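You operate a simulated robot arm through the tools that you are given. There is no shell and no other tool. Be economical: measure what you need, move in short steps, check, and stop when the job is done.

Carry out the task below with a simulated robot arm. There is one attempt and no reset: what you move stays moved.

## Task
Vent the tank to nought, drain it and put the coupler back in its holder.
Fine: open the white wheel first; shut the black wheel once the glass is empty; open the cover only at nought and leave it open.

It is judged by the outcome, as a careful person would: the job done as asked, and still so three seconds after it is handed in. It fails if anything else is knocked over, pushed out of place, dropped, spilled or broken. Lids that push on must go on centred and level and be pressed home; caps that screw on are set level and turned clockwise until they are tight.

## Robot
A 6-joint arm with a two-finger parallel gripper, fixed in place. Base frame: the origin is at the foot of the arm, x ahead of it, y to its left, z up; the work surface is at about z = 800. Units: mm, degrees, N and s.
With the tool pointing down near the work surface it reaches from about 260 to 680 mm from the base axis. Its first joint turns from -66.0 to 66.0 degrees. Payload 2.9 kg.
Tool frame: the origin (TCP) lies between the finger pads and is the grasp point; the fingertips stand 30 mm ahead of it; z points along the fingers, y is the line along which they close. Largest opening 110 mm; finger width 20, thickness 10; the body of the gripper, 48 by 112 mm, starts 55 mm behind the TCP.
Orientation is that of the tool frame in the base frame, as a unit quaternion [w, x, y, z]. With the fingers straight down and closing along the base's y, the tool's x points along the base's -x, its y along +y and its z along -z.

## Interface
- The arm moves only by the tool servo_tool. Its argument "motion" is a list of rows, each an object (a shift or turn left out is 0, a gripper value left out holds the last) with "delta_pos": the shift along the tool's x, y, z in mm, a list of three; "delta_rot": the turn, a rotation vector about the tool's x, y, z in degrees, a list of three; "grip": the opening, from 0 (shut) to 1 (fully open). In form: [{"delta_pos": [dx, dy, dz], "delta_rot": [ax, ay, az], "grip": grip}, ...]. A call has 1 to 20 rows; each row shifts and turns the commanded pose from where the row before left it, along the tool's axes as they then stand. Each row takes 0.2 s and may step no farther than 50 mm and 8.6 degrees from the row before; otherwise, or with a gripper value out of range, the whole call is refused. Where a pose cannot be reached the arm comes as near as it can. A force on the tool above 40 N (or 10 N above the force at the start of the call, whichever is more), or a blocked arm, ends the call early, and 0.2 s more pass. Each finger travels about 108 mm/s and halts on what it meets, pressing with about 44 N; the grip force reading is that of the motor and also rises with nothing between the fingers. The clock runs only during rows and for 0.2 s after the last one: add rows that do not move to give the fingers time. The reply holds the time, the measured pose of the TCP, the force on the tool along the base axes, the opening and the grip force, in the units named above and with some noise, with the torque about the TCP (base axes, N m) and any sound that the robot's microphone picked up.
- Cameras (640 x 400 px; columns grow to the right, rows downward): "scene" is fixed at [73.5, 431, 1383.6]; the picture's right is [-0.79, -0.61, 0.00], its down [-0.36, 0.46, -0.81] and it looks along [0.50, -0.64, -0.58] (base axes); focal length 299 px, centre (320, 200). "wrist" rides on the gripper at [72, 17, -103] in the tool frame; the picture's right is [-0.23, 0.97, 0.00], its down [-0.76, -0.18, -0.62] and it looks along [-0.61, -0.14, 0.78] (tool axes); focal length 222 px, centre (320, 200). There is no depth. A picture from a camera that has moved, and an enlarged one, comes with that camera's place and axes in the base frame and with its lens.
- snapshot(camera): a new picture of that camera. No time passes.
- enlarge(camera, box): a new picture of the part [left, top, right, bottom] of that camera's present view, enlarged. No time passes.
- finish_job(): hands the job in; it is judged then, once.

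Work in short steps. Places have to be worked out from the pictures, the camera data and where the tool is seen: move nearer, look again, correct. Check each grasp and each placing, and mend what went wrong. You have 120 turns and 76 pictures in all, those below and enlarged ones among them. Open the gripper and draw the arm clear of the work before you hand the job in, unless the task says otherwise; then end with one line.

The tools are called after "Request:" by a JSON object that holds its "op" and its "data". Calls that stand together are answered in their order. servo_tool: Moves the arm, as the interface text tells. Its arguments: {"type":"object","properties":{"motion":{"type":"array","items":{"type":"object","properties":{"delta_pos":{"type":"array","items":{"type":"number"}},"delta_rot":{"type":"array","items":{"type":"number"}},"grip":{"type":"number"}}}}},"required":["motion"]} The other tools are called the same way: snapshot (camera) takes a picture; enlarge (camera, box) takes an enlarged picture of a part of a camera's view; finish_job () hands the job in.

At the start:

```text
time: 0.0
eef_pos: [458.9, -141.6, 1179.5]
ee_rot: [0.001, 0.0, 1.0, 0.0]
ft_force: [-0.1, -0.4, 0.1]
moment: [0.01, 0.01, -0.01]
opening: 110.2
grip_force: 0.0
```

scene: 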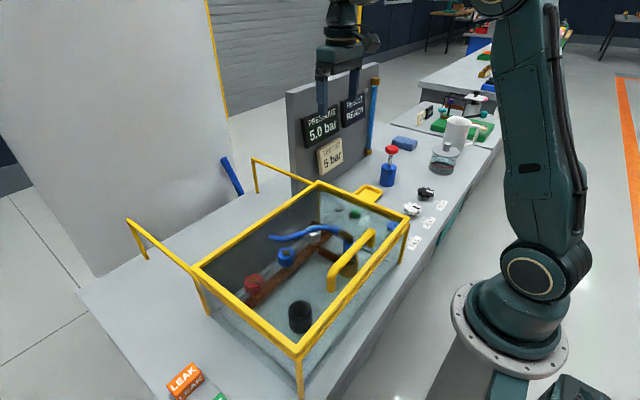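
wrist: 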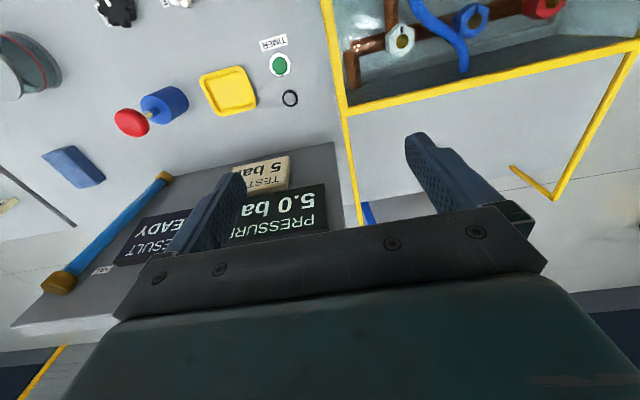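

I start by looking more closely at the work area: the wheels, the coupler, the cover and the panel.

Request:
{"op": "enlarge", "data": {"camera": "scene", "box": [340, 90, 500, 190]}}

Request:
{"op": "enlarge", "data": {"camera": "scene", "box": [120, 150, 440, 400]}}

Request:
{"op": "enlarge", "data": {"camera": "scene", "box": [340, 170, 460, 250]}}

```text
4.00 times, centred on (420, 140) of scene
camera zoom: at [73.5, 431.0, 1383.6], right [-0.79, -0.61, 0.0], down [-0.36, 0.46, -0.81], along [0.5, -0.64, -0.58], focal length 1197 px, centre (-80, 440)
```

zoom: 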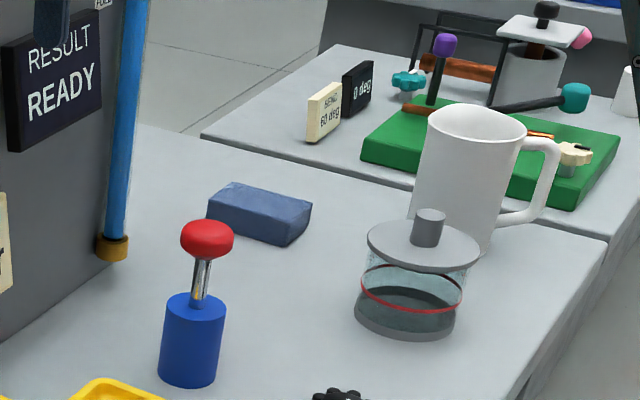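

```text
1.60 times, centred on (280, 275) of scene
camera zoom: at [73.5, 431.0, 1383.6], right [-0.79, -0.61, 0.0], down [-0.36, 0.46, -0.81], along [0.5, -0.64, -0.58], focal length 479 px, centre (384, 80)
```

zoom: 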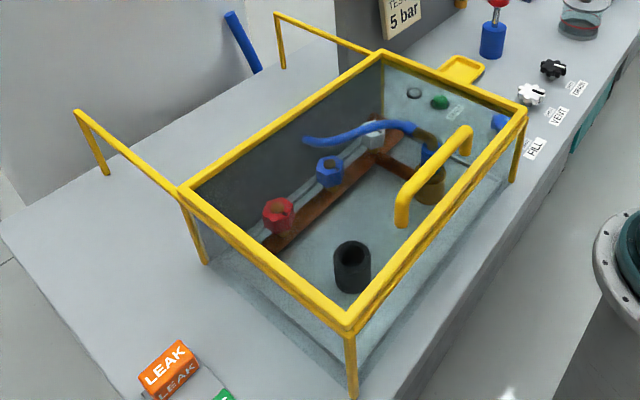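

```text
5.00 times, centred on (400, 210) of scene
camera zoom: at [73.5, 431.0, 1383.6], right [-0.79, -0.61, 0.0], down [-0.36, 0.46, -0.81], along [0.5, -0.64, -0.58], focal length 1496 px, centre (-80, 150)
```

zoom: 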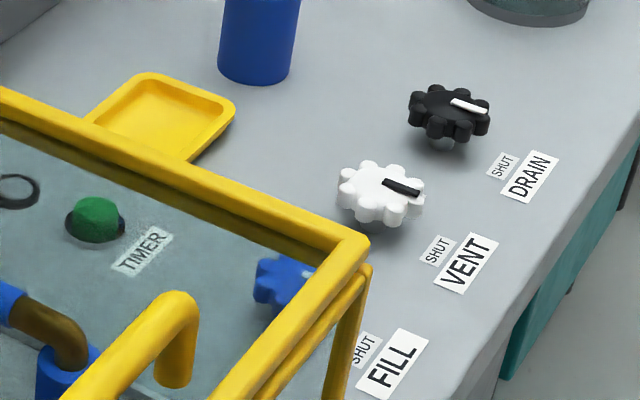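

The cover seems to be a framed glass box on rails that run back from the robot, with the coupler inside it. I move the wrist camera over it to look in from above.

Request:
{"op": "servo_tool", "data": {"motion": [{"delta_pos": [21.5, 37, 0]}, {"delta_pos": [21.5, 37, 0]}, {"delta_pos": [21.5, 37, 0]}, {"delta_pos": [21.5, 37, 0]}, {"delta_pos": [21.5, 37, 0]}, {"delta_pos": [21.5, 37, 0]}]}}

Request:
{"op": "snapshot", "data": {"camera": "wrist"}}

```text
time: 1.4
eef_pos: [329.3, 83.1, 1178.5]
ee_rot: [0.001, 0.0, 1.0, 0.0]
ft_force: [-0.1, 0.4, -0.2]
moment: [0.01, -0.02, 0.0]
opening: 109.8
grip_force: 0.1
```

```text
70 pictures are left
camera wrist: at [255.9, 99.4, 1282.8], right [0.23, 0.97, 0.0], down [0.76, -0.18, 0.62], along [0.61, -0.14, -0.78], focal length 222 px, centre (320, 200)
```

wrist: 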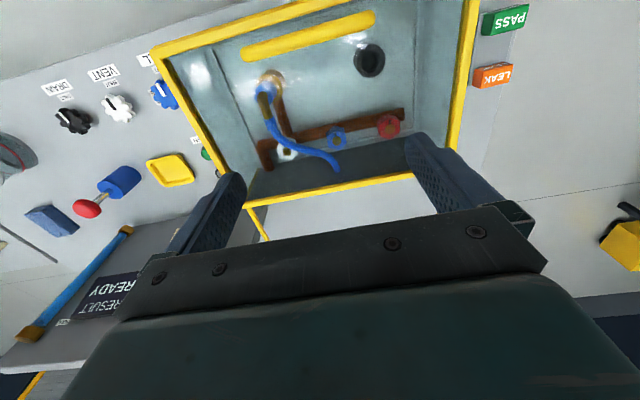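

The whole tank is in view now. I enlarge the inside of the cover and the wheels.

Request:
{"op": "enlarge", "data": {"camera": "wrist", "box": [200, 0, 440, 200]}}

Request:
{"op": "enlarge", "data": {"camera": "wrist", "box": [30, 40, 220, 160]}}

```text
2.00 times, centred on (320, 100) of wrist
camera zoom: at [255.9, 99.4, 1282.8], right [0.23, 0.97, 0.0], down [0.76, -0.18, 0.62], along [0.61, -0.14, -0.78], focal length 444 px, centre (320, 400)
```

zoom: 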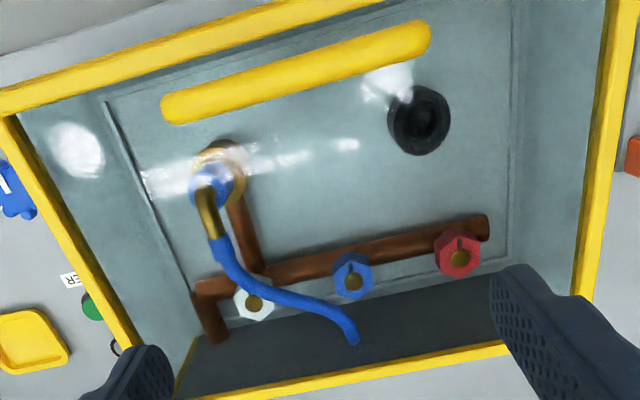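

```text
3.33 times, centred on (125, 100) of wrist
camera zoom: at [255.9, 99.4, 1282.8], right [0.23, 0.97, 0.0], down [0.76, -0.18, 0.62], along [0.61, -0.14, -0.78], focal length 740 px, centre (970, 533)
```

zoom: 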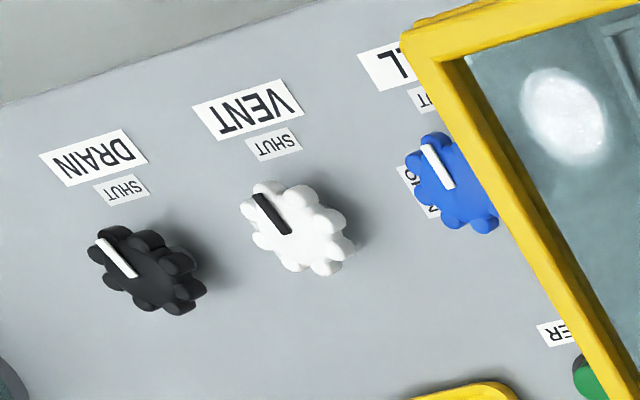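

White wheel at about (294, -303), black at about (293, -411), tops near z 840, both pointing to SHUT. I go above the white wheel to check the labels and turning direction.

Request:
{"op": "servo_tool", "data": {"motion": [{"delta_pos": [0, -48, 10]}, {"delta_pos": [0, -48, 10]}, {"delta_pos": [0, -48, 10]}, {"delta_pos": [0, -48, 10]}, {"delta_pos": [0, -48, 10]}, {"delta_pos": [0, -48, 10]}, {"delta_pos": [0, -48, 10]}, {"delta_pos": [5, -40, 20]}, {"delta_pos": [5, -10, 40]}]}}

Request:
{"op": "snapshot", "data": {"camera": "wrist"}}

```text
time: 3.4
eef_pos: [321.0, -303.0, 1052.3]
ee_rot: [0.0, 0.0, 1.0, 0.0]
ft_force: [0.1, -0.5, 0.1]
moment: [0.01, -0.02, 0.02]
opening: 110.0
grip_force: 0.1
```

```text
67 pictures are left
camera wrist: at [248.1, -285.6, 1154.6], right [0.23, 0.97, 0.0], down [0.76, -0.18, 0.62], along [0.61, -0.14, -0.78], focal length 222 px, centre (320, 200)
```

wrist: 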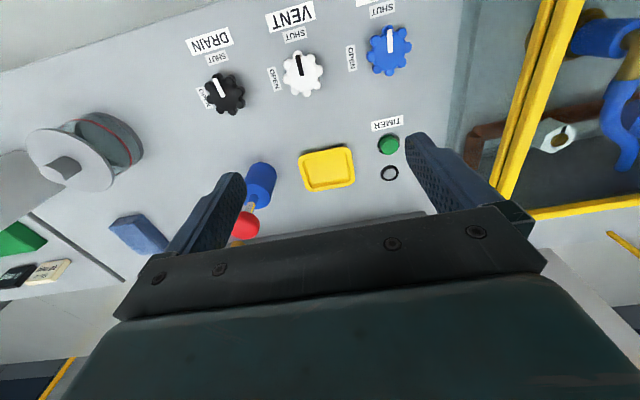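

OPEN lies on the -y side of each wheel, so a quarter turn counterclockwise opens it. Re-triangulated: white (295, -316), black (293, -426), tops about 830. I go just above the white wheel and check.

Request:
{"op": "servo_tool", "data": {"motion": [{"delta_pos": [13, -7, 20], "grip": 0.9}, {"delta_pos": [13, -6, 20]}, {"delta_pos": [0, 0, 45]}, {"delta_pos": [0, 0, 45]}, {"delta_pos": [0, 0, 42]}]}}

Request:
{"op": "snapshot", "data": {"camera": "wrist"}}

Request:
{"op": "enlarge", "data": {"camera": "scene", "box": [340, 140, 500, 240]}}

```text
time: 4.6
eef_pos: [292.4, -317.0, 879.8]
ee_rot: [0.0, 0.0, 1.0, -0.001]
ft_force: [0.2, 0.7, 1.4]
moment: [0.01, 0.0, 0.02]
opening: 99.0
grip_force: 0.1
```

```text
66 pictures are left
camera wrist: at [219.3, -299.3, 982.2], right [0.23, 0.97, 0.0], down [0.76, -0.18, 0.62], along [0.61, -0.14, -0.78], focal length 222 px, centre (320, 200)
```

wrist: 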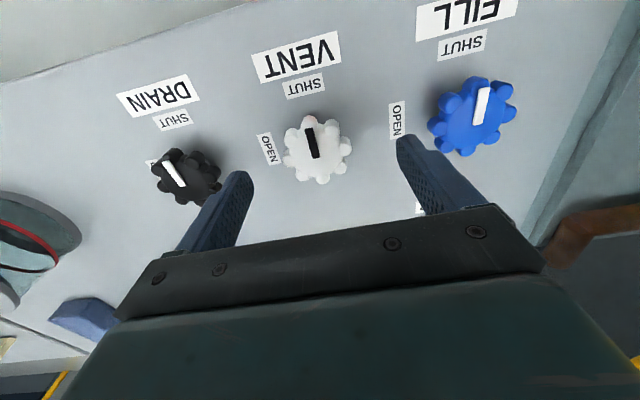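

```text
4.00 times, centred on (420, 190) of scene
camera zoom: at [73.5, 431.0, 1383.6], right [-0.79, -0.61, 0.0], down [-0.36, 0.46, -0.81], along [0.5, -0.64, -0.58], focal length 1197 px, centre (-80, 240)
```

zoom: 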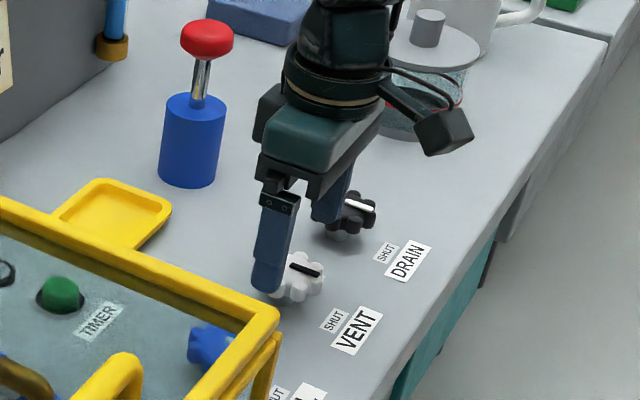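

The wheel is centred between the fingers (about 290, -317, width ~50 mm). I lower to z ≈ 843 and close on it.

Request:
{"op": "servo_tool", "data": {"motion": [{"delta_pos": [2, 0, 19]}, {"delta_pos": [0, 0, 18]}, {"grip": 0.4}, {"grip": 0.4}, {"grip": 0.35}, {"grip": 0.35}]}}

Request:
{"op": "enlarge", "data": {"camera": "wrist", "box": [120, 0, 520, 250]}}

```text
time: 6.0
eef_pos: [290.6, -319.9, 842.2]
ee_rot: [0.001, 0.001, 1.0, -0.003]
ft_force: [0.2, -27.4, -11.7]
moment: [-0.12, -0.45, -0.12]
opening: 49.7
grip_force: 44.8
```

```text
1.60 times, centred on (320, 125) of wrist
camera zoom: at [218.3, -301.7, 945.2], right [0.23, 0.97, -0.01], down [0.76, -0.18, 0.63], along [0.61, -0.15, -0.78], focal length 355 px, centre (320, 320)
```

zoom: 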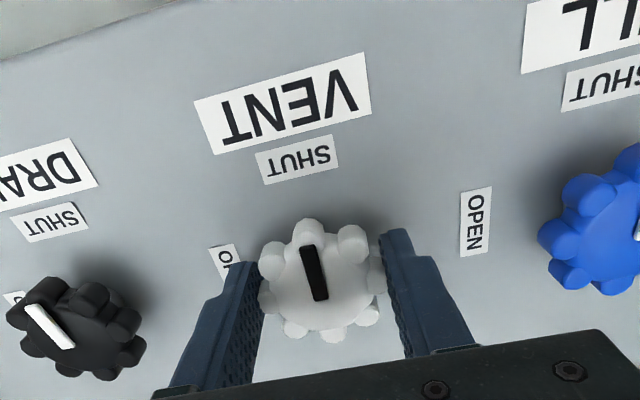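

Gripped at 49.7 mm with a side force, so the wheel centre is nearer y -320; I shift 3 mm to relieve it and begin turning counterclockwise.

Request:
{"op": "servo_tool", "data": {"motion": [{"delta_pos": [0, -3, 0]}, {}]}}

Request:
{"op": "servo_tool", "data": {"motion": [{"delta_rot": [0, 0, -8]}, {"delta_rot": [0, 0, -8]}, {"delta_rot": [0, 0, -8]}]}}

```text
time: 6.6
eef_pos: [290.5, -320.0, 842.6]
ee_rot: [0.0, -0.001, 1.0, 0.001]
ft_force: [-3.3, -9.0, 1.9]
moment: [-0.95, -0.12, -0.03]
opening: 49.6
grip_force: 45.1
```

```text
time: 7.4
eef_pos: [292.1, -321.0, 842.2]
ee_rot: [0.0, -0.208, 0.978, -0.001]
ft_force: [-4.7, -12.4, 13.0]
moment: [0.0, 0.8, 0.0]
opening: 49.6
grip_force: 45.1
```

It turns freely. I go on for the rest of the quarter turn.

Request:
{"op": "servo_tool", "data": {"motion": [{"delta_rot": [0, 0, -8.2]}, {"delta_rot": [0, 0, -8.2]}, {"delta_rot": [0, 0, -8.2]}, {"delta_rot": [0, 0, -8.2]}, {"delta_rot": [0, 0, -8.2]}, {"delta_rot": [0, 0, -8.2]}, {"delta_rot": [0, 0, -8.2]}, {"delta_rot": [0, 0, -8.2]}]}}

Request:
{"op": "snapshot", "data": {"camera": "wrist"}}

Request:
{"op": "enlarge", "data": {"camera": "scene", "box": [280, 60, 440, 220]}}

```text
time: 9.2
eef_pos: [294.6, -322.5, 842.6]
ee_rot: [-0.001, -0.706, 0.708, -0.005]
ft_force: [12.9, -27.4, -3.0]
moment: [-0.08, 0.46, -0.36]
opening: 49.5
grip_force: 44.9
```

```text
63 pictures are left
camera wrist: at [276.4, -394.4, 945.8], right [-0.97, 0.23, -0.01], down [0.18, 0.77, 0.62], along [0.15, 0.6, -0.79], focal length 222 px, centre (320, 200)
```

wrist: 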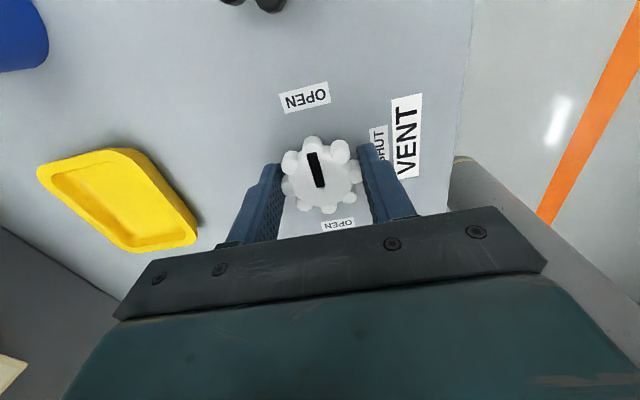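

```text
2.50 times, centred on (360, 140) of scene
camera zoom: at [73.8, 430.4, 1383.8], right [-0.79, -0.61, 0.0], down [-0.36, 0.46, -0.81], along [0.5, -0.64, -0.58], focal length 748 px, centre (220, 350)
```

zoom: 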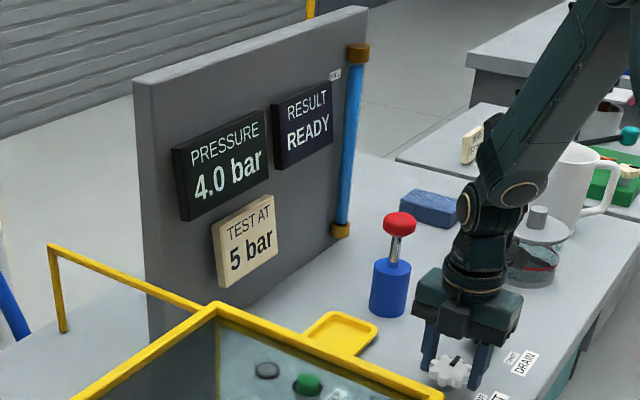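

The white pointer is at OPEN and the pressure is falling (4.0 bar). I release gently, rise, and turn the tool back.

Request:
{"op": "servo_tool", "data": {"motion": [{"grip": 0.65}, {"grip": 0.65}, {"delta_pos": [0, 0, -35]}, {"delta_pos": [0, 0, -35]}, {"delta_rot": [0, 0, 8.5]}, {"delta_rot": [0, 0, 8.5]}, {"delta_rot": [0, 0, 8.5]}, {"delta_rot": [0, 0, 8.5]}, {"delta_rot": [0, 0, 8.5]}, {"delta_rot": [0, 0, 8.5]}, {"delta_rot": [0, 0, 8.5]}, {"delta_rot": [0, 0, 8.5]}, {"delta_rot": [0, 0, 8.5]}, {"delta_rot": [0, 0, 8.5]}, {"delta_rot": [0, 0, 4.6]}]}}

Request:
{"op": "enlarge", "data": {"camera": "scene", "box": [280, 60, 440, 220]}}

Request:
{"op": "snapshot", "data": {"camera": "wrist"}}

```text
time: 12.4
eef_pos: [291.2, -320.4, 910.6]
ee_rot: [0.0, 0.0, 1.0, 0.0]
ft_force: [-0.5, 0.2, -0.6]
moment: [0.04, 0.02, 0.07]
opening: 71.7
grip_force: 0.0
```

```text
2.50 times, centred on (360, 140) of scene
camera zoom: at [73.5, 431.0, 1383.6], right [-0.79, -0.61, 0.0], down [-0.36, 0.46, -0.81], along [0.5, -0.64, -0.58], focal length 748 px, centre (220, 350)
```

zoom: 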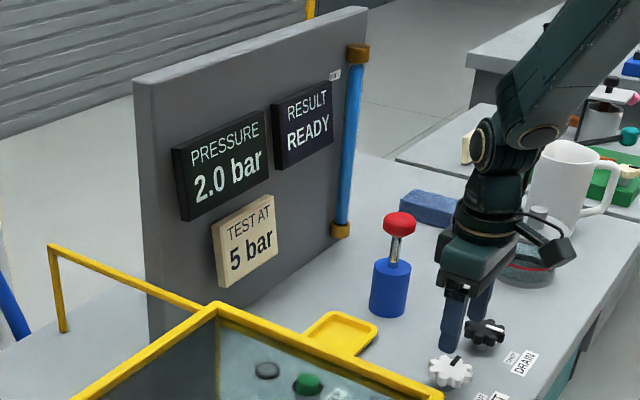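

```text
60 pictures are left
camera wrist: at [218.9, -302.9, 1014.6], right [0.23, 0.97, 0.0], down [0.76, -0.18, 0.62], along [0.61, -0.14, -0.78], focal length 222 px, centre (320, 200)
```

wrist: 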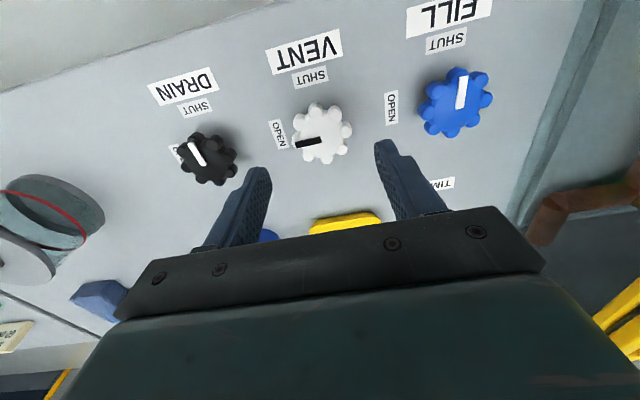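

White is clearly OPEN, 2.0 bar and falling. I go over to the black wheel at about (291, -428), lower and grip; I will not turn it until the display reads nought.

Request:
{"op": "servo_tool", "data": {"motion": [{"delta_pos": [0, -36, 0]}, {"delta_pos": [0, -36, 0]}, {"delta_pos": [0, -36, 0]}, {}, {"delta_pos": [0, 0, 20]}]}}

Request:
{"op": "snapshot", "data": {"camera": "wrist"}}

```text
time: 13.6
eef_pos: [291.8, -428.0, 891.2]
ee_rot: [0.0, 0.0, 1.0, 0.0]
ft_force: [-0.4, 0.1, 1.1]
moment: [-0.01, -0.02, 0.02]
opening: 71.6
grip_force: 0.1
```

```text
59 pictures are left
camera wrist: at [219.4, -410.7, 994.0], right [0.23, 0.97, 0.0], down [0.76, -0.18, 0.62], along [0.61, -0.14, -0.78], focal length 222 px, centre (320, 200)
```

wrist: 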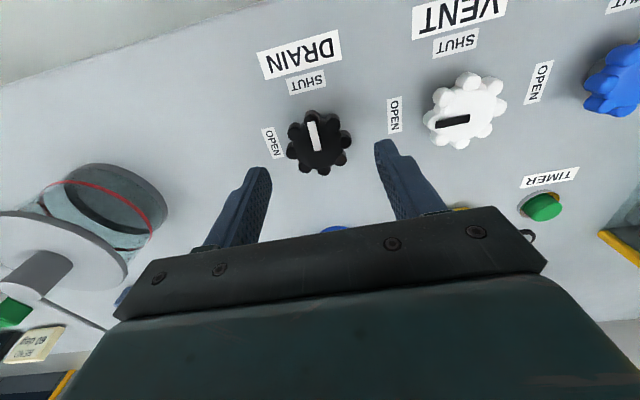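

Centred well. I lower to 842 and close.

Request:
{"op": "servo_tool", "data": {"motion": [{"delta_pos": [0, -1, 25]}, {"delta_pos": [0, 0, 24]}, {"grip": 0.4}, {"grip": 0.35}, {"grip": 0.35}]}}

Request:
{"op": "enlarge", "data": {"camera": "scene", "box": [280, 60, 440, 220]}}

```text
time: 14.8
eef_pos: [292.0, -430.4, 841.5]
ee_rot: [0.0, 0.001, 1.0, -0.001]
ft_force: [0.1, -7.9, -8.1]
moment: [-0.22, -0.07, -0.04]
opening: 49.6
grip_force: 45.2
```

```text
2.50 times, centred on (360, 140) of scene
camera zoom: at [73.5, 430.7, 1383.7], right [-0.79, -0.61, 0.0], down [-0.36, 0.46, -0.81], along [0.5, -0.64, -0.58], focal length 748 px, centre (220, 350)
```

zoom: 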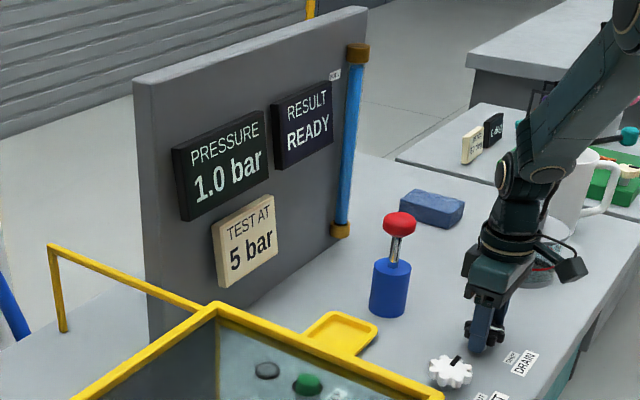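

Black wheel gripped; the pressure reads 1.0 bar. I wait for it to reach nought.

Request:
{"op": "servo_tool", "data": {"motion": [{}, {}, {}, {}, {}, {}, {}, {}, {}, {}, {}, {}]}}

Request:
{"op": "enlarge", "data": {"camera": "scene", "box": [280, 60, 440, 220]}}

```text
time: 17.4
eef_pos: [292.3, -429.4, 842.0]
ee_rot: [0.0, 0.001, 1.0, 0.0]
ft_force: [-4.2, -17.5, -16.6]
moment: [-0.31, 0.2, -0.03]
opening: 49.7
grip_force: 44.7
```

```text
2.50 times, centred on (360, 140) of scene
camera zoom: at [73.6, 430.4, 1383.8], right [-0.79, -0.61, 0.0], down [-0.36, 0.46, -0.81], along [0.5, -0.64, -0.58], focal length 748 px, centre (220, 350)
```

zoom: 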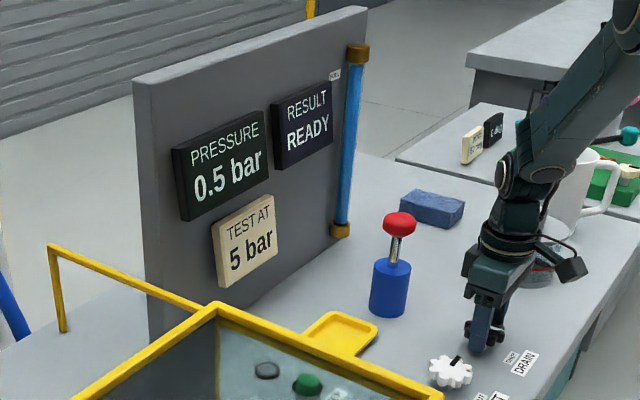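

It halves about every 2.5 s, so some 10 s more are needed to reach nought.

Request:
{"op": "servo_tool", "data": {"motion": [{}, {}, {}, {}, {}, {}, {}, {}, {}, {}, {}, {}, {}, {}, {}, {}, {}, {}, {}, {}]}}

Request:
{"op": "servo_tool", "data": {"motion": [{}, {}, {}, {}, {}, {}, {}, {}, {}, {}, {}, {}, {}, {}, {}, {}, {}, {}, {}, {}]}}

Request:
{"op": "servo_tool", "data": {"motion": [{}, {}, {}, {}, {}, {}, {}, {}, {}, {}]}}

Request:
{"op": "enlarge", "data": {"camera": "scene", "box": [280, 60, 440, 220]}}

```text
time: 21.6
eef_pos: [292.8, -430.3, 843.1]
ee_rot: [-0.001, -0.001, 1.0, -0.001]
ft_force: [-4.8, -18.3, -14.8]
moment: [-0.27, 0.16, -0.02]
opening: 49.6
grip_force: 45.3
```

```text
time: 25.8
eef_pos: [293.3, -429.7, 842.8]
ee_rot: [0.0, 0.0, 1.0, 0.0]
ft_force: [-4.3, -18.9, -11.3]
moment: [-0.3, 0.16, -0.04]
opening: 49.8
grip_force: 44.9
```

```text
time: 28.0
eef_pos: [292.9, -430.5, 842.7]
ee_rot: [0.0, 0.0, 1.0, 0.0]
ft_force: [-4.6, -19.0, -9.3]
moment: [-0.3, 0.07, -0.04]
opening: 49.7
grip_force: 45.5
```

```text
2.50 times, centred on (360, 140) of scene
camera zoom: at [73.5, 430.5, 1383.8], right [-0.79, -0.61, 0.0], down [-0.36, 0.46, -0.81], along [0.5, -0.64, -0.58], focal length 748 px, centre (220, 350)
```

zoom: 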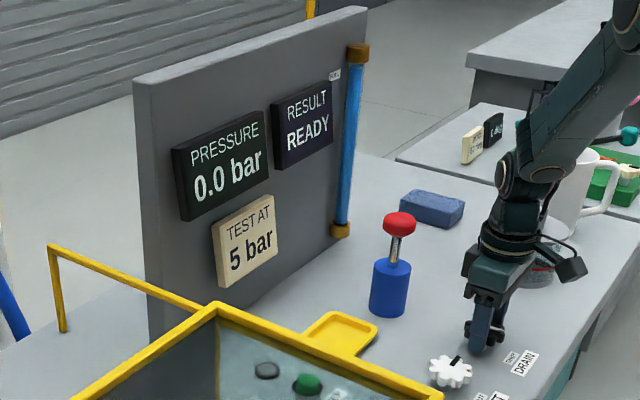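

The display reads 0.0 bar. I now open the black (drain) wheel a quarter turn counterclockwise.

Request:
{"op": "servo_tool", "data": {"motion": [{"delta_pos": [0, -1.5, 0]}, {"delta_rot": [0, 0, -8.2]}, {"delta_rot": [0, 0, -8.2]}, {"delta_rot": [0, 0, -8.2]}, {"delta_rot": [0, 0, -8.2]}, {"delta_rot": [0, 0, -8.2]}, {"delta_rot": [0, 0, -8.2]}, {"delta_rot": [0, 0, -8.2]}, {"delta_rot": [0, 0, -8.2]}, {"delta_rot": [0, 0, -8.2]}, {"delta_rot": [0, 0, -8.2]}, {"delta_rot": [0, 0, -8]}, {}]}}

Request:
{"op": "snapshot", "data": {"camera": "wrist"}}

Request:
{"op": "enlarge", "data": {"camera": "scene", "box": [280, 60, 440, 220]}}

```text
time: 30.8
eef_pos: [295.0, -432.3, 841.3]
ee_rot: [0.001, 0.709, -0.705, 0.003]
ft_force: [25.0, -14.0, -4.0]
moment: [0.48, 0.12, -0.44]
opening: 49.6
grip_force: 45.3
```

```text
55 pictures are left
camera wrist: at [277.3, -503.7, 946.3], right [-0.97, 0.22, -0.01], down [0.17, 0.77, 0.62], along [0.14, 0.6, -0.78], focal length 222 px, centre (320, 200)
```

wrist: 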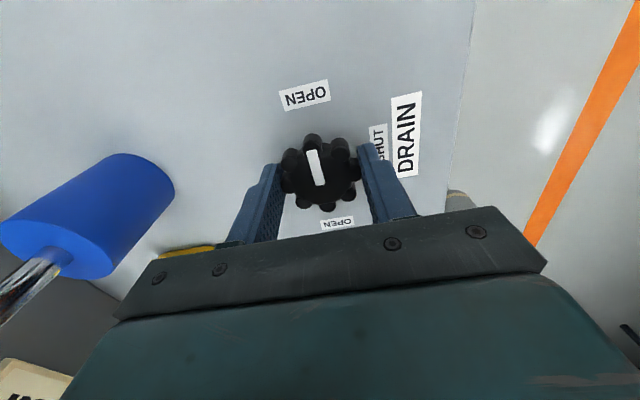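

```text
2.50 times, centred on (360, 140) of scene
camera zoom: at [74.1, 430.7, 1383.7], right [-0.79, -0.61, 0.0], down [-0.36, 0.46, -0.81], along [0.5, -0.64, -0.58], focal length 748 px, centre (220, 350)
```

zoom: 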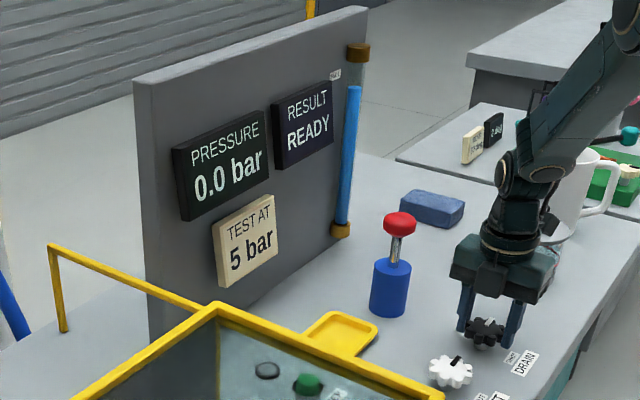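

The sight glass is going down. I hold on and wait.

Request:
{"op": "servo_tool", "data": {"motion": [{}, {}, {}, {}, {}, {}, {}, {}, {}, {}, {}, {}, {}, {}, {}, {}, {}, {}, {}, {}]}}

Request:
{"op": "servo_tool", "data": {"motion": [{}, {}, {}, {}, {}, {}, {}, {}, {}, {}, {}, {}, {}, {}, {}, {}, {}, {}, {}, {}]}}

Request:
{"op": "enlarge", "data": {"camera": "scene", "box": [280, 60, 440, 220]}}

```text
time: 35.0
eef_pos: [295.4, -432.6, 843.0]
ee_rot: [0.0, 0.707, -0.707, 0.004]
ft_force: [29.0, -8.0, 1.6]
moment: [-0.16, -0.08, -0.21]
opening: 49.6
grip_force: 45.0
```

```text
time: 39.2
eef_pos: [294.6, -432.1, 843.3]
ee_rot: [0.001, 0.707, -0.707, 0.004]
ft_force: [27.2, -7.8, 2.0]
moment: [-0.16, -0.11, -0.17]
opening: 49.9
grip_force: 44.8
```

```text
2.50 times, centred on (360, 140) of scene
camera zoom: at [74.1, 430.9, 1383.6], right [-0.79, -0.61, 0.0], down [-0.36, 0.46, -0.81], along [0.49, -0.64, -0.58], focal length 748 px, centre (220, 350)
```

zoom: 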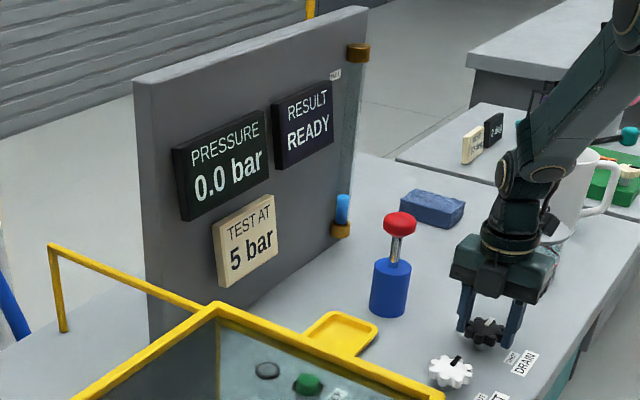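

Nearly empty; a few seconds more.

Request:
{"op": "servo_tool", "data": {"motion": [{}, {}, {}, {}, {}, {}, {}, {}, {}, {}, {}, {}, {}, {}, {}, {}, {}, {}]}}

Request:
{"op": "enlarge", "data": {"camera": "scene", "box": [320, 60, 400, 170]}}

```text
time: 43.0
eef_pos: [294.2, -431.6, 842.1]
ee_rot: [0.0, 0.708, -0.707, 0.003]
ft_force: [28.6, -6.9, 0.8]
moment: [-0.19, -0.1, -0.1]
opening: 49.6
grip_force: 45.7
```

```text
3.64 times, centred on (360, 115) of scene
camera zoom: at [74.1, 430.9, 1383.6], right [-0.79, -0.61, 0.0], down [-0.36, 0.46, -0.81], along [0.49, -0.64, -0.58], focal length 1088 px, centre (174, 509)
```

zoom: 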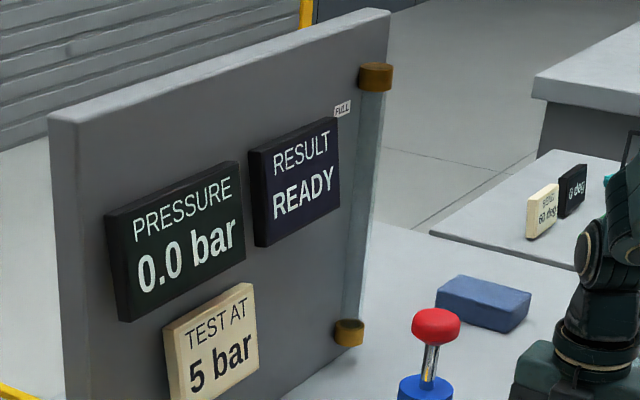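

The glass is empty. I turn the black wheel back clockwise to SHUT.

Request:
{"op": "servo_tool", "data": {"motion": [{"delta_rot": [0, 0, 8.2]}, {"delta_rot": [0, 0, 8.2]}, {"delta_rot": [0, 0, 8.2]}, {"delta_rot": [0, 0, 8.2]}, {"delta_rot": [0, 0, 8.2]}, {"delta_rot": [0, 0, 8.2]}, {"delta_rot": [0, 0, 8.2]}, {"delta_rot": [0, 0, 8.2]}, {"delta_rot": [0, 0, 8.2]}, {"delta_rot": [0, 0, 8.2]}, {"delta_rot": [0, 0, 8.3]}, {}]}}

Request:
{"op": "servo_tool", "data": {"motion": [{"grip": 0.65}, {"grip": 0.65}, {"delta_pos": [0, 0, -40]}, {"delta_pos": [0, 0, -40]}, {}]}}

Request:
{"op": "snapshot", "data": {"camera": "wrist"}}

```text
time: 45.6
eef_pos: [293.2, -430.2, 842.9]
ee_rot: [0.001, 0.002, 1.0, 0.001]
ft_force: [18.6, 8.4, 14.9]
moment: [-0.03, -0.02, 0.23]
opening: 49.6
grip_force: 45.6
```

```text
time: 46.8
eef_pos: [291.2, -431.2, 922.9]
ee_rot: [0.0, 0.002, 1.0, 0.0]
ft_force: [-0.5, 0.6, 0.2]
moment: [0.02, 0.0, 0.01]
opening: 71.6
grip_force: 0.1
```

```text
51 pictures are left
camera wrist: at [218.2, -413.6, 1025.9], right [0.23, 0.97, 0.0], down [0.76, -0.18, 0.62], along [0.61, -0.14, -0.78], focal length 222 px, centre (320, 200)
```

wrist: 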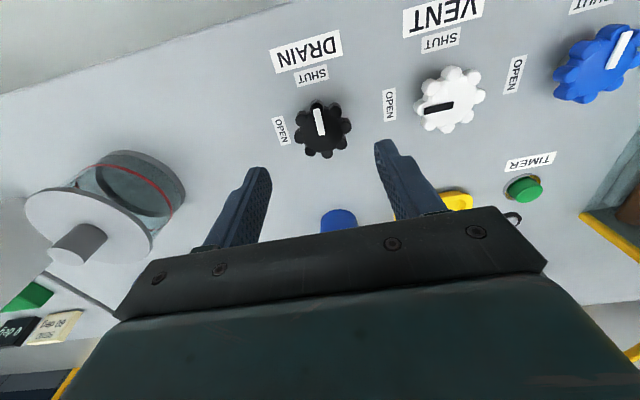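

Black is at SHUT, white at OPEN. Now the cover: I look closely at how its frame and rails are built.

Request:
{"op": "enlarge", "data": {"camera": "scene", "box": [110, 150, 270, 310]}}

Request:
{"op": "enlarge", "data": {"camera": "scene", "box": [270, 170, 420, 400]}}

```text
2.50 times, centred on (190, 230) of scene
camera zoom: at [73.5, 431.0, 1383.6], right [-0.79, -0.61, 0.0], down [-0.36, 0.46, -0.81], along [0.5, -0.64, -0.58], focal length 748 px, centre (645, 125)
```

zoom: 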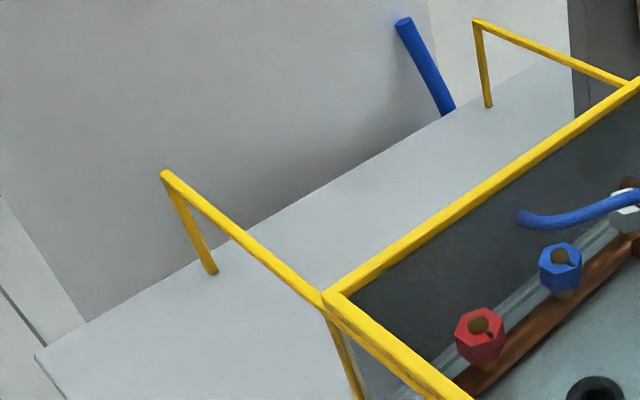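

```text
1.74 times, centred on (345, 285) of scene
camera zoom: at [73.5, 431.0, 1383.6], right [-0.79, -0.61, 0.0], down [-0.36, 0.46, -0.81], along [0.5, -0.64, -0.58], focal length 520 px, centre (276, 52)
```

zoom: 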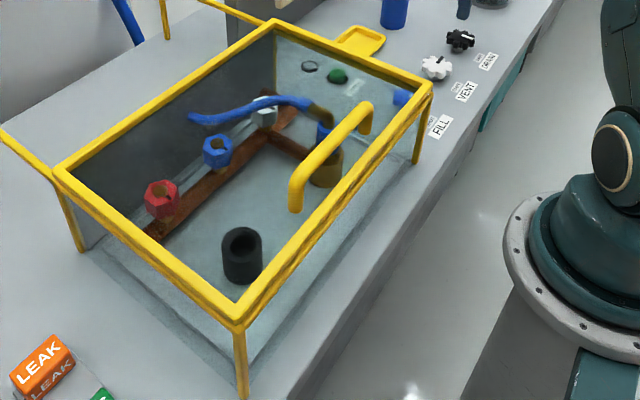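

The rails run beneath the frame and on to the back, so the cover slides away in +x. I rise and go over the handle for a nearer look.

Request:
{"op": "servo_tool", "data": {"motion": [{"delta_pos": [0, 0, -49]}, {"delta_pos": [0, 0, -49]}, {"delta_pos": [0, 0, -49]}, {"delta_pos": [0, 0, -49]}, {"delta_pos": [-3, 48, 0]}, {"delta_pos": [-3, 48, 0]}, {"delta_pos": [-3, 48, 0]}, {"delta_pos": [-3, 48, 0]}, {"delta_pos": [-3, 48, 0]}, {"delta_pos": [-3, 48, 0]}, {"delta_pos": [-3, 48, 0]}, {"delta_pos": [-3, 48, 0]}, {"delta_pos": [-3, 48, 0]}, {"delta_pos": [-3, 48, 0]}, {"delta_pos": [0, 36, 0]}, {}]}}

Request:
{"op": "snapshot", "data": {"camera": "wrist"}}

```text
time: 50.2
eef_pos: [326.6, 85.3, 1119.5]
ee_rot: [0.0, 0.002, 1.0, 0.0]
ft_force: [0.3, -2.0, -0.3]
moment: [0.0, -0.04, 0.0]
opening: 71.3
grip_force: 0.0
```

```text
48 pictures are left
camera wrist: at [253.1, 102.7, 1223.3], right [0.23, 0.97, 0.0], down [0.76, -0.18, 0.62], along [0.61, -0.15, -0.78], focal length 222 px, centre (320, 200)
```

wrist: 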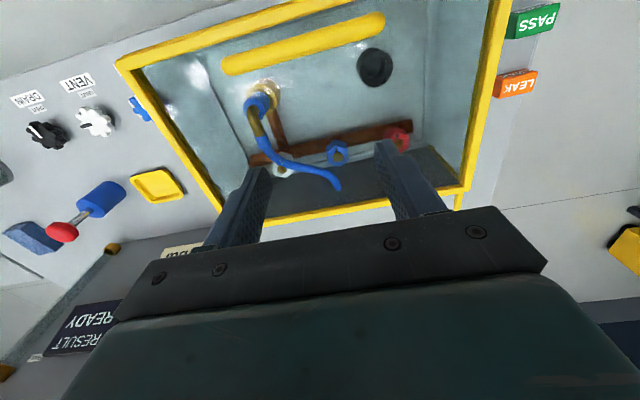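

Handle bar runs along y at x ≈ 265, z ≈ 985, from y ≈ 14 to 155. I move over its middle, yaw 90° so that the fingers close along x, and check.

Request:
{"op": "servo_tool", "data": {"motion": [{"delta_pos": [31, 0, 0]}, {"delta_pos": [31, 0, 0]}, {"delta_rot": [0, 0, -8.2]}, {"delta_rot": [0, 0, -8.2]}, {"delta_rot": [0, 0, -8.2]}, {"delta_rot": [0, 0, -8.2]}, {"delta_rot": [0, 0, -8.2]}, {"delta_rot": [0, 0, -8.2]}, {"delta_rot": [0, 0, -8.2]}, {"delta_rot": [0, 0, -8.2]}, {"delta_rot": [0, 0, -8.2]}, {"delta_rot": [0, 0, -8.2]}, {"delta_rot": [0, 0, -8]}, {"delta_pos": [0, 0, 40]}, {"delta_pos": [0, 0, 30]}, {}]}}

Request:
{"op": "snapshot", "data": {"camera": "wrist"}}

Request:
{"op": "enlarge", "data": {"camera": "scene", "box": [270, 150, 430, 310]}}

```text
time: 53.6
eef_pos: [263.4, 85.6, 1046.4]
ee_rot: [0.0, -0.705, 0.709, 0.0]
ft_force: [0.4, -0.1, 0.2]
moment: [0.0, -0.04, 0.01]
opening: 71.9
grip_force: 0.1
```

```text
47 pictures are left
camera wrist: at [245.8, 14.1, 1149.5], right [-0.97, 0.23, 0.0], down [0.18, 0.76, 0.62], along [0.14, 0.61, -0.78], focal length 222 px, centre (320, 200)
```

wrist: 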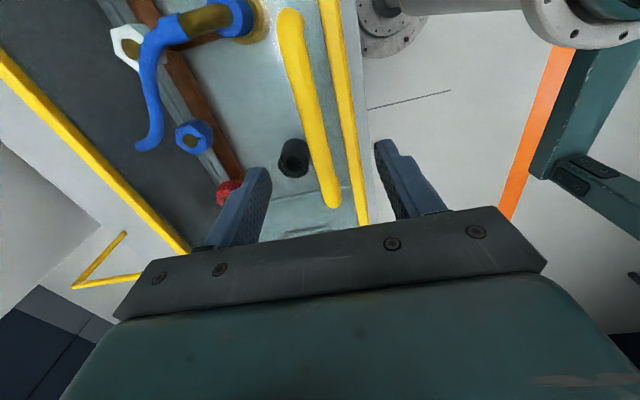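

```text
2.50 times, centred on (350, 230) of scene
camera zoom: at [73.5, 431.0, 1383.6], right [-0.79, -0.61, 0.0], down [-0.36, 0.46, -0.81], along [0.5, -0.64, -0.58], focal length 748 px, centre (245, 125)
```

zoom: 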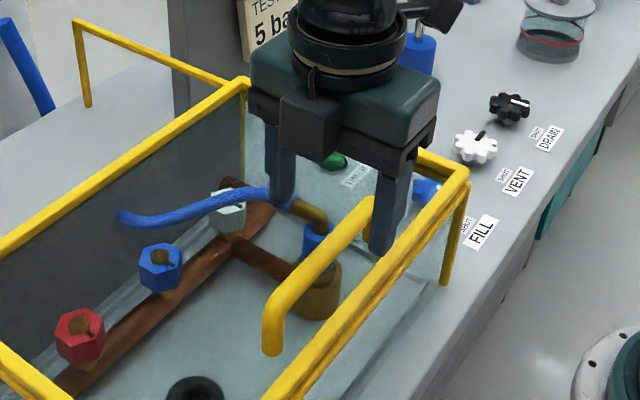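

The bar sits at x ≈ 262.5 between the fingers. I narrow the opening somewhat and lower to z ≈ 990, then grip.

Request:
{"op": "servo_tool", "data": {"motion": [{"grip": 0.5}, {"delta_pos": [0, 0, 20]}, {"delta_pos": [0, 0, 20]}, {"delta_pos": [0, 0, 16]}, {}]}}

Request:
{"op": "enlarge", "data": {"camera": "scene", "box": [270, 150, 430, 310]}}

```text
time: 54.8
eef_pos: [262.3, 84.9, 990.1]
ee_rot: [0.0, -0.706, 0.709, -0.001]
ft_force: [-0.2, -0.4, 0.9]
moment: [0.05, 0.02, -0.01]
opening: 54.9
grip_force: 0.1
```

```text
2.50 times, centred on (350, 230) of scene
camera zoom: at [73.5, 431.0, 1383.6], right [-0.79, -0.61, 0.0], down [-0.36, 0.46, -0.81], along [0.5, -0.64, -0.58], focal length 748 px, centre (245, 125)
```

zoom: 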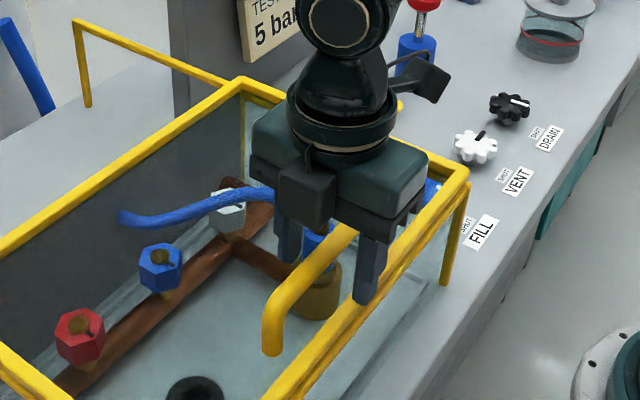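

The fingers straddle the bar without touching. I close on it.

Request:
{"op": "servo_tool", "data": {"motion": [{"grip": 0.25}, {"grip": 0.1}, {"grip": 0.1}, {}]}}

```text
time: 55.8
eef_pos: [265.2, 85.0, 992.0]
ee_rot: [0.002, -0.705, 0.709, -0.001]
ft_force: [21.0, -1.5, -7.5]
moment: [-0.21, -0.15, 0.44]
opening: 15.6
grip_force: 45.0
```

Bar held (15.6 mm). I slide the cover a little in +x as a test.

Request:
{"op": "servo_tool", "data": {"motion": [{"delta_pos": [0, -8, 0]}, {"delta_pos": [0, -12, 0]}, {"delta_pos": [0, -15, 0]}, {}]}}

Request:
{"op": "snapshot", "data": {"camera": "scene"}}

```text
time: 56.8
eef_pos: [297.5, 85.3, 992.4]
ee_rot: [-0.001, -0.705, 0.709, 0.0]
ft_force: [-3.3, 3.0, 11.3]
moment: [0.08, 0.03, 0.38]
opening: 15.3
grip_force: 45.4
```

```text
44 pictures are left
```

scene: 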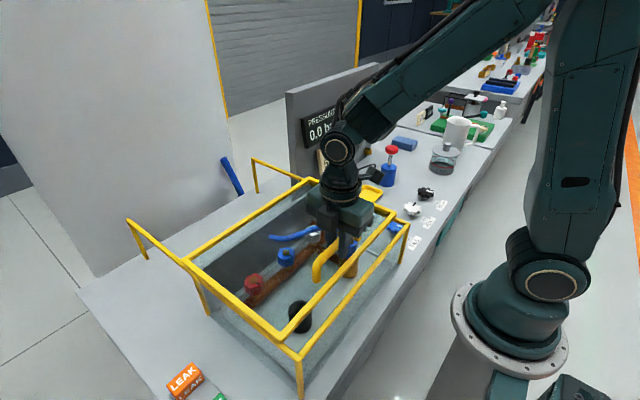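

It slides. I push it on along the rails.

Request:
{"op": "servo_tool", "data": {"motion": [{"delta_pos": [0, -20, 0]}, {"delta_pos": [0, -20, 0]}, {"delta_pos": [0, -20, 0]}, {"delta_pos": [0, -20, 0]}, {"delta_pos": [0, -20, 0]}, {"delta_pos": [0, -20, 0]}, {"delta_pos": [0, -20, 0]}, {"delta_pos": [0, -20, 0]}, {"delta_pos": [0, -15, 0]}, {}]}}

Request:
{"op": "snapshot", "data": {"camera": "scene"}}

```text
time: 59.0
eef_pos: [471.8, 86.2, 992.5]
ee_rot: [0.0, -0.707, 0.708, 0.001]
ft_force: [-2.8, 22.6, -20.2]
moment: [0.33, 0.03, 0.15]
opening: 15.5
grip_force: 45.1
```

```text
43 pictures are left
```

scene: 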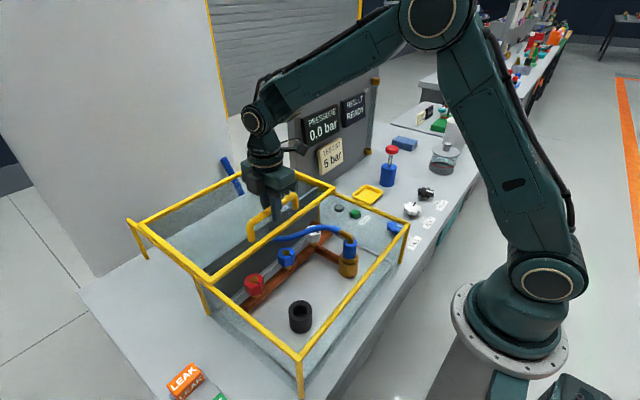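

The cover is most of the way back. I push the rest gently until it meets its stop.

Request:
{"op": "servo_tool", "data": {"motion": [{"delta_pos": [0, -10, 0]}, {"delta_pos": [0, -10, 0]}, {"delta_pos": [0, -10, 0]}, {"delta_pos": [0, -10, 0]}, {"delta_pos": [0, -6, 0]}, {"delta_pos": [0, -6, 0]}, {"delta_pos": [0, -6, 0]}, {}]}}

Request:
{"op": "snapshot", "data": {"camera": "scene"}}

```text
time: 60.8
eef_pos: [530.4, 85.3, 991.6]
ee_rot: [-0.002, -0.706, 0.708, 0.002]
ft_force: [-1.9, 20.8, -26.6]
moment: [0.1, 0.04, 0.2]
opening: 15.8
grip_force: 45.0
```

```text
42 pictures are left
```

scene: 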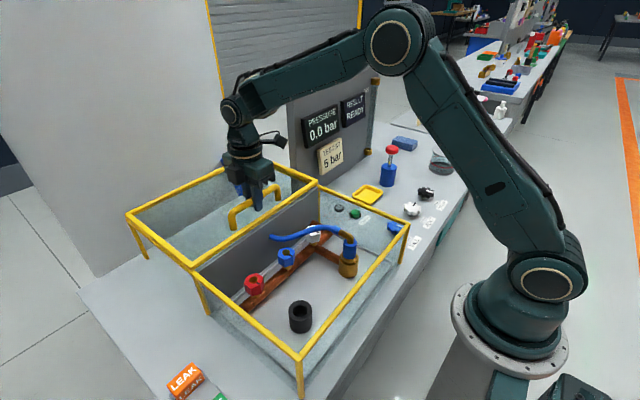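

The cover seems fully back. I check its rear edge against the rail ends.

Request:
{"op": "enlarge", "data": {"camera": "scene", "box": [110, 140, 350, 300]}}

```text
2.50 times, centred on (230, 220) of scene
camera zoom: at [73.9, 431.7, 1383.3], right [-0.79, -0.61, 0.0], down [-0.36, 0.46, -0.81], along [0.5, -0.64, -0.58], focal length 748 px, centre (545, 150)
```

zoom: 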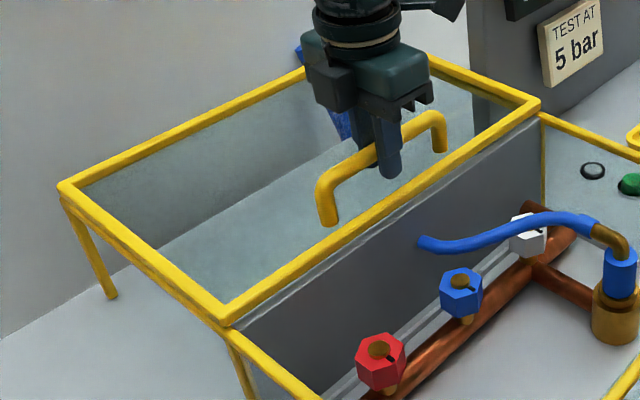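

The cover rests fully back on the rails. I release the bar, rise, and go over the coupler area.

Request:
{"op": "servo_tool", "data": {"motion": [{"grip": 0.45}, {"grip": 0.45}, {"delta_pos": [0, 0, -40]}, {"delta_pos": [0, 0, -45]}, {"delta_pos": [0, 0, -45]}, {"delta_pos": [0, 45, 0], "delta_rot": [0, 0, 8.2]}, {"delta_rot": [0, 0, 8.2]}, {"delta_rot": [0, 0, 8.2]}, {"delta_rot": [0, 0, 8.2]}, {"delta_rot": [0, 0, 8.2]}, {"delta_rot": [0, 0, 8.2]}, {"delta_rot": [0, 0, 8.2]}, {"delta_rot": [0, 0, 8.2]}, {"delta_rot": [0, 0, 8.2]}, {"delta_rot": [0, 0, 8.2]}, {"delta_rot": [0, 0, 8]}, {"delta_pos": [45, -5, 0]}, {"delta_pos": [45, -5, 0]}, {"delta_pos": [35, -5, 0]}, {}]}}

Request:
{"op": "snapshot", "data": {"camera": "wrist"}}

Request:
{"op": "snapshot", "data": {"camera": "scene"}}

```text
time: 65.0
eef_pos: [359.7, 70.5, 1124.9]
ee_rot: [0.0, 0.002, 1.0, 0.0]
ft_force: [0.0, 0.3, 0.4]
moment: [0.02, -0.05, -0.01]
opening: 49.8
grip_force: 0.1
```

```text
40 pictures are left
camera wrist: at [286.3, 87.7, 1228.6], right [0.23, 0.97, 0.0], down [0.76, -0.18, 0.62], along [0.61, -0.14, -0.78], focal length 222 px, centre (320, 200)
```

wrist: 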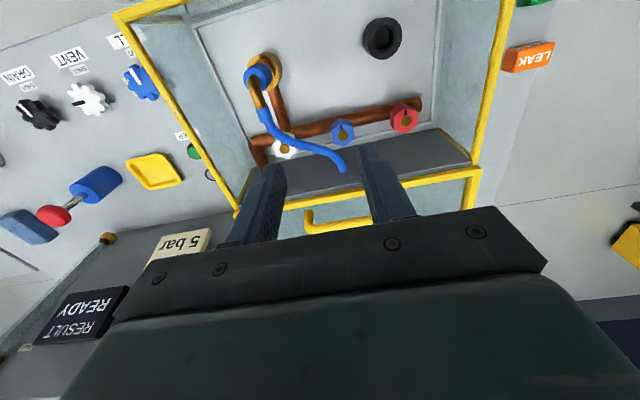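

```text
39 pictures are left
```

scene: 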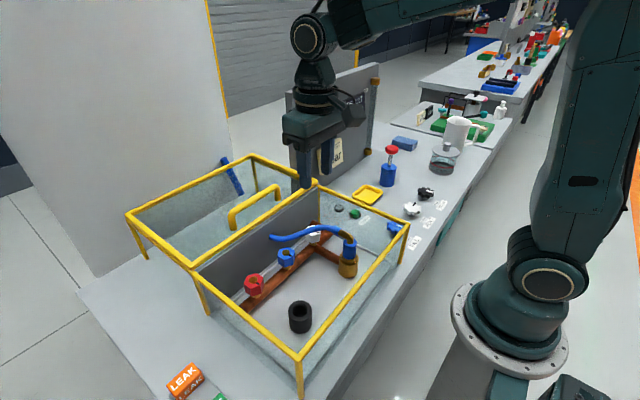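

Open as wanted. Now I study the coupler, its socket and the black holder closely.

Request:
{"op": "enlarge", "data": {"camera": "scene", "box": [230, 200, 390, 340]}}

Request:
{"op": "enlarge", "data": {"camera": "wrist", "box": [220, 0, 460, 180]}}

```text
2.86 times, centred on (310, 270) of scene
camera zoom: at [73.5, 431.0, 1383.6], right [-0.79, -0.61, 0.0], down [-0.36, 0.46, -0.81], along [0.5, -0.64, -0.58], focal length 855 px, centre (349, 0)
```

zoom: 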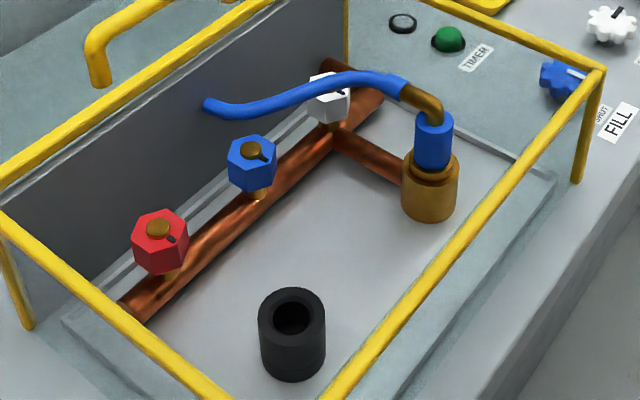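

```text
2.22 times, centred on (340, 90) of wrist
camera zoom: at [286.3, 87.7, 1228.6], right [0.23, 0.97, 0.0], down [0.76, -0.18, 0.62], along [0.61, -0.14, -0.78], focal length 494 px, centre (276, 444)
```

zoom: 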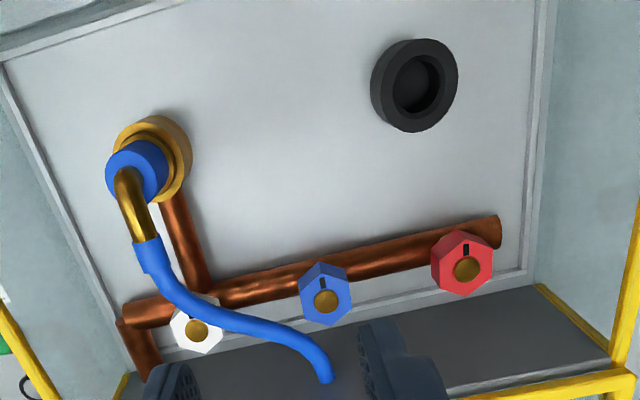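

The coupler is the blue plug in the brass socket at about (320, 3), blue top z ≈ 918, with a hose tail toward +x. The holder is the black cup at about (326, 169), top z ≈ 847. I move above the coupler for a better measure.

Request:
{"op": "servo_tool", "data": {"motion": [{"delta_pos": [20, -33, 0], "grip": 0.6}, {"delta_pos": [20, -34, 0]}, {"delta_pos": [0, 0, 42]}, {"delta_pos": [0, 0, 43]}, {}]}}

Request:
{"op": "snapshot", "data": {"camera": "wrist"}}

Request:
{"op": "enlarge", "data": {"camera": "scene", "box": [280, 170, 400, 290]}}

```text
time: 66.2
eef_pos: [317.6, 1.9, 1037.2]
ee_rot: [0.001, 0.003, 1.0, 0.0]
ft_force: [-0.3, -0.5, -0.6]
moment: [-0.01, -0.02, -0.06]
opening: 66.4
grip_force: 0.1
```

```text
36 pictures are left
camera wrist: at [245.4, 19.6, 1140.8], right [0.23, 0.97, 0.0], down [0.76, -0.18, 0.62], along [0.61, -0.14, -0.78], focal length 222 px, centre (320, 200)
```

wrist: 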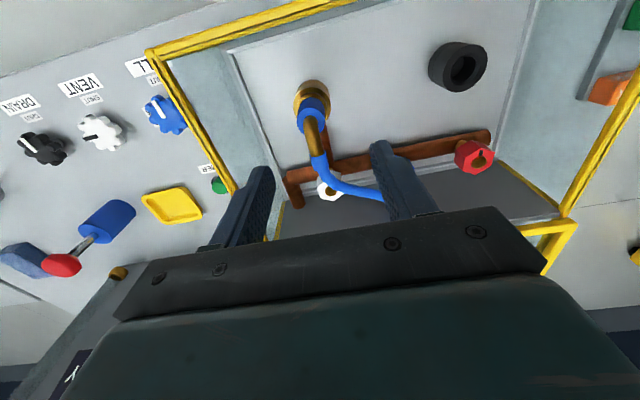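

```text
3.33 times, centred on (340, 230) of scene
camera zoom: at [73.5, 431.0, 1383.6], right [-0.79, -0.61, 0.0], down [-0.36, 0.46, -0.81], along [0.5, -0.64, -0.58], focal length 997 px, centre (253, 100)
```

zoom: 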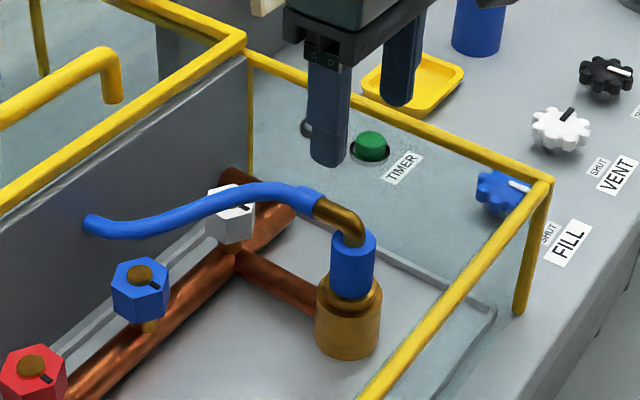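

I enlarge the coupler in the wrist view to fix its centre.

Request:
{"op": "enlarge", "data": {"camera": "wrist", "box": [260, 60, 420, 220]}}

```text
2.50 times, centred on (340, 140) of wrist
camera zoom: at [245.4, 19.6, 1140.8], right [0.23, 0.97, 0.0], down [0.76, -0.18, 0.62], along [0.61, -0.14, -0.78], focal length 555 px, centre (270, 350)
```

zoom: 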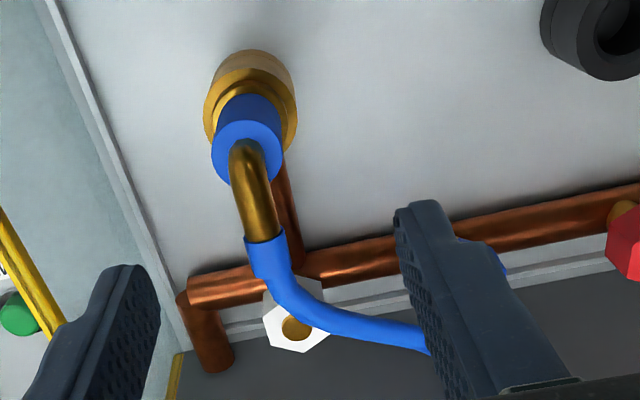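

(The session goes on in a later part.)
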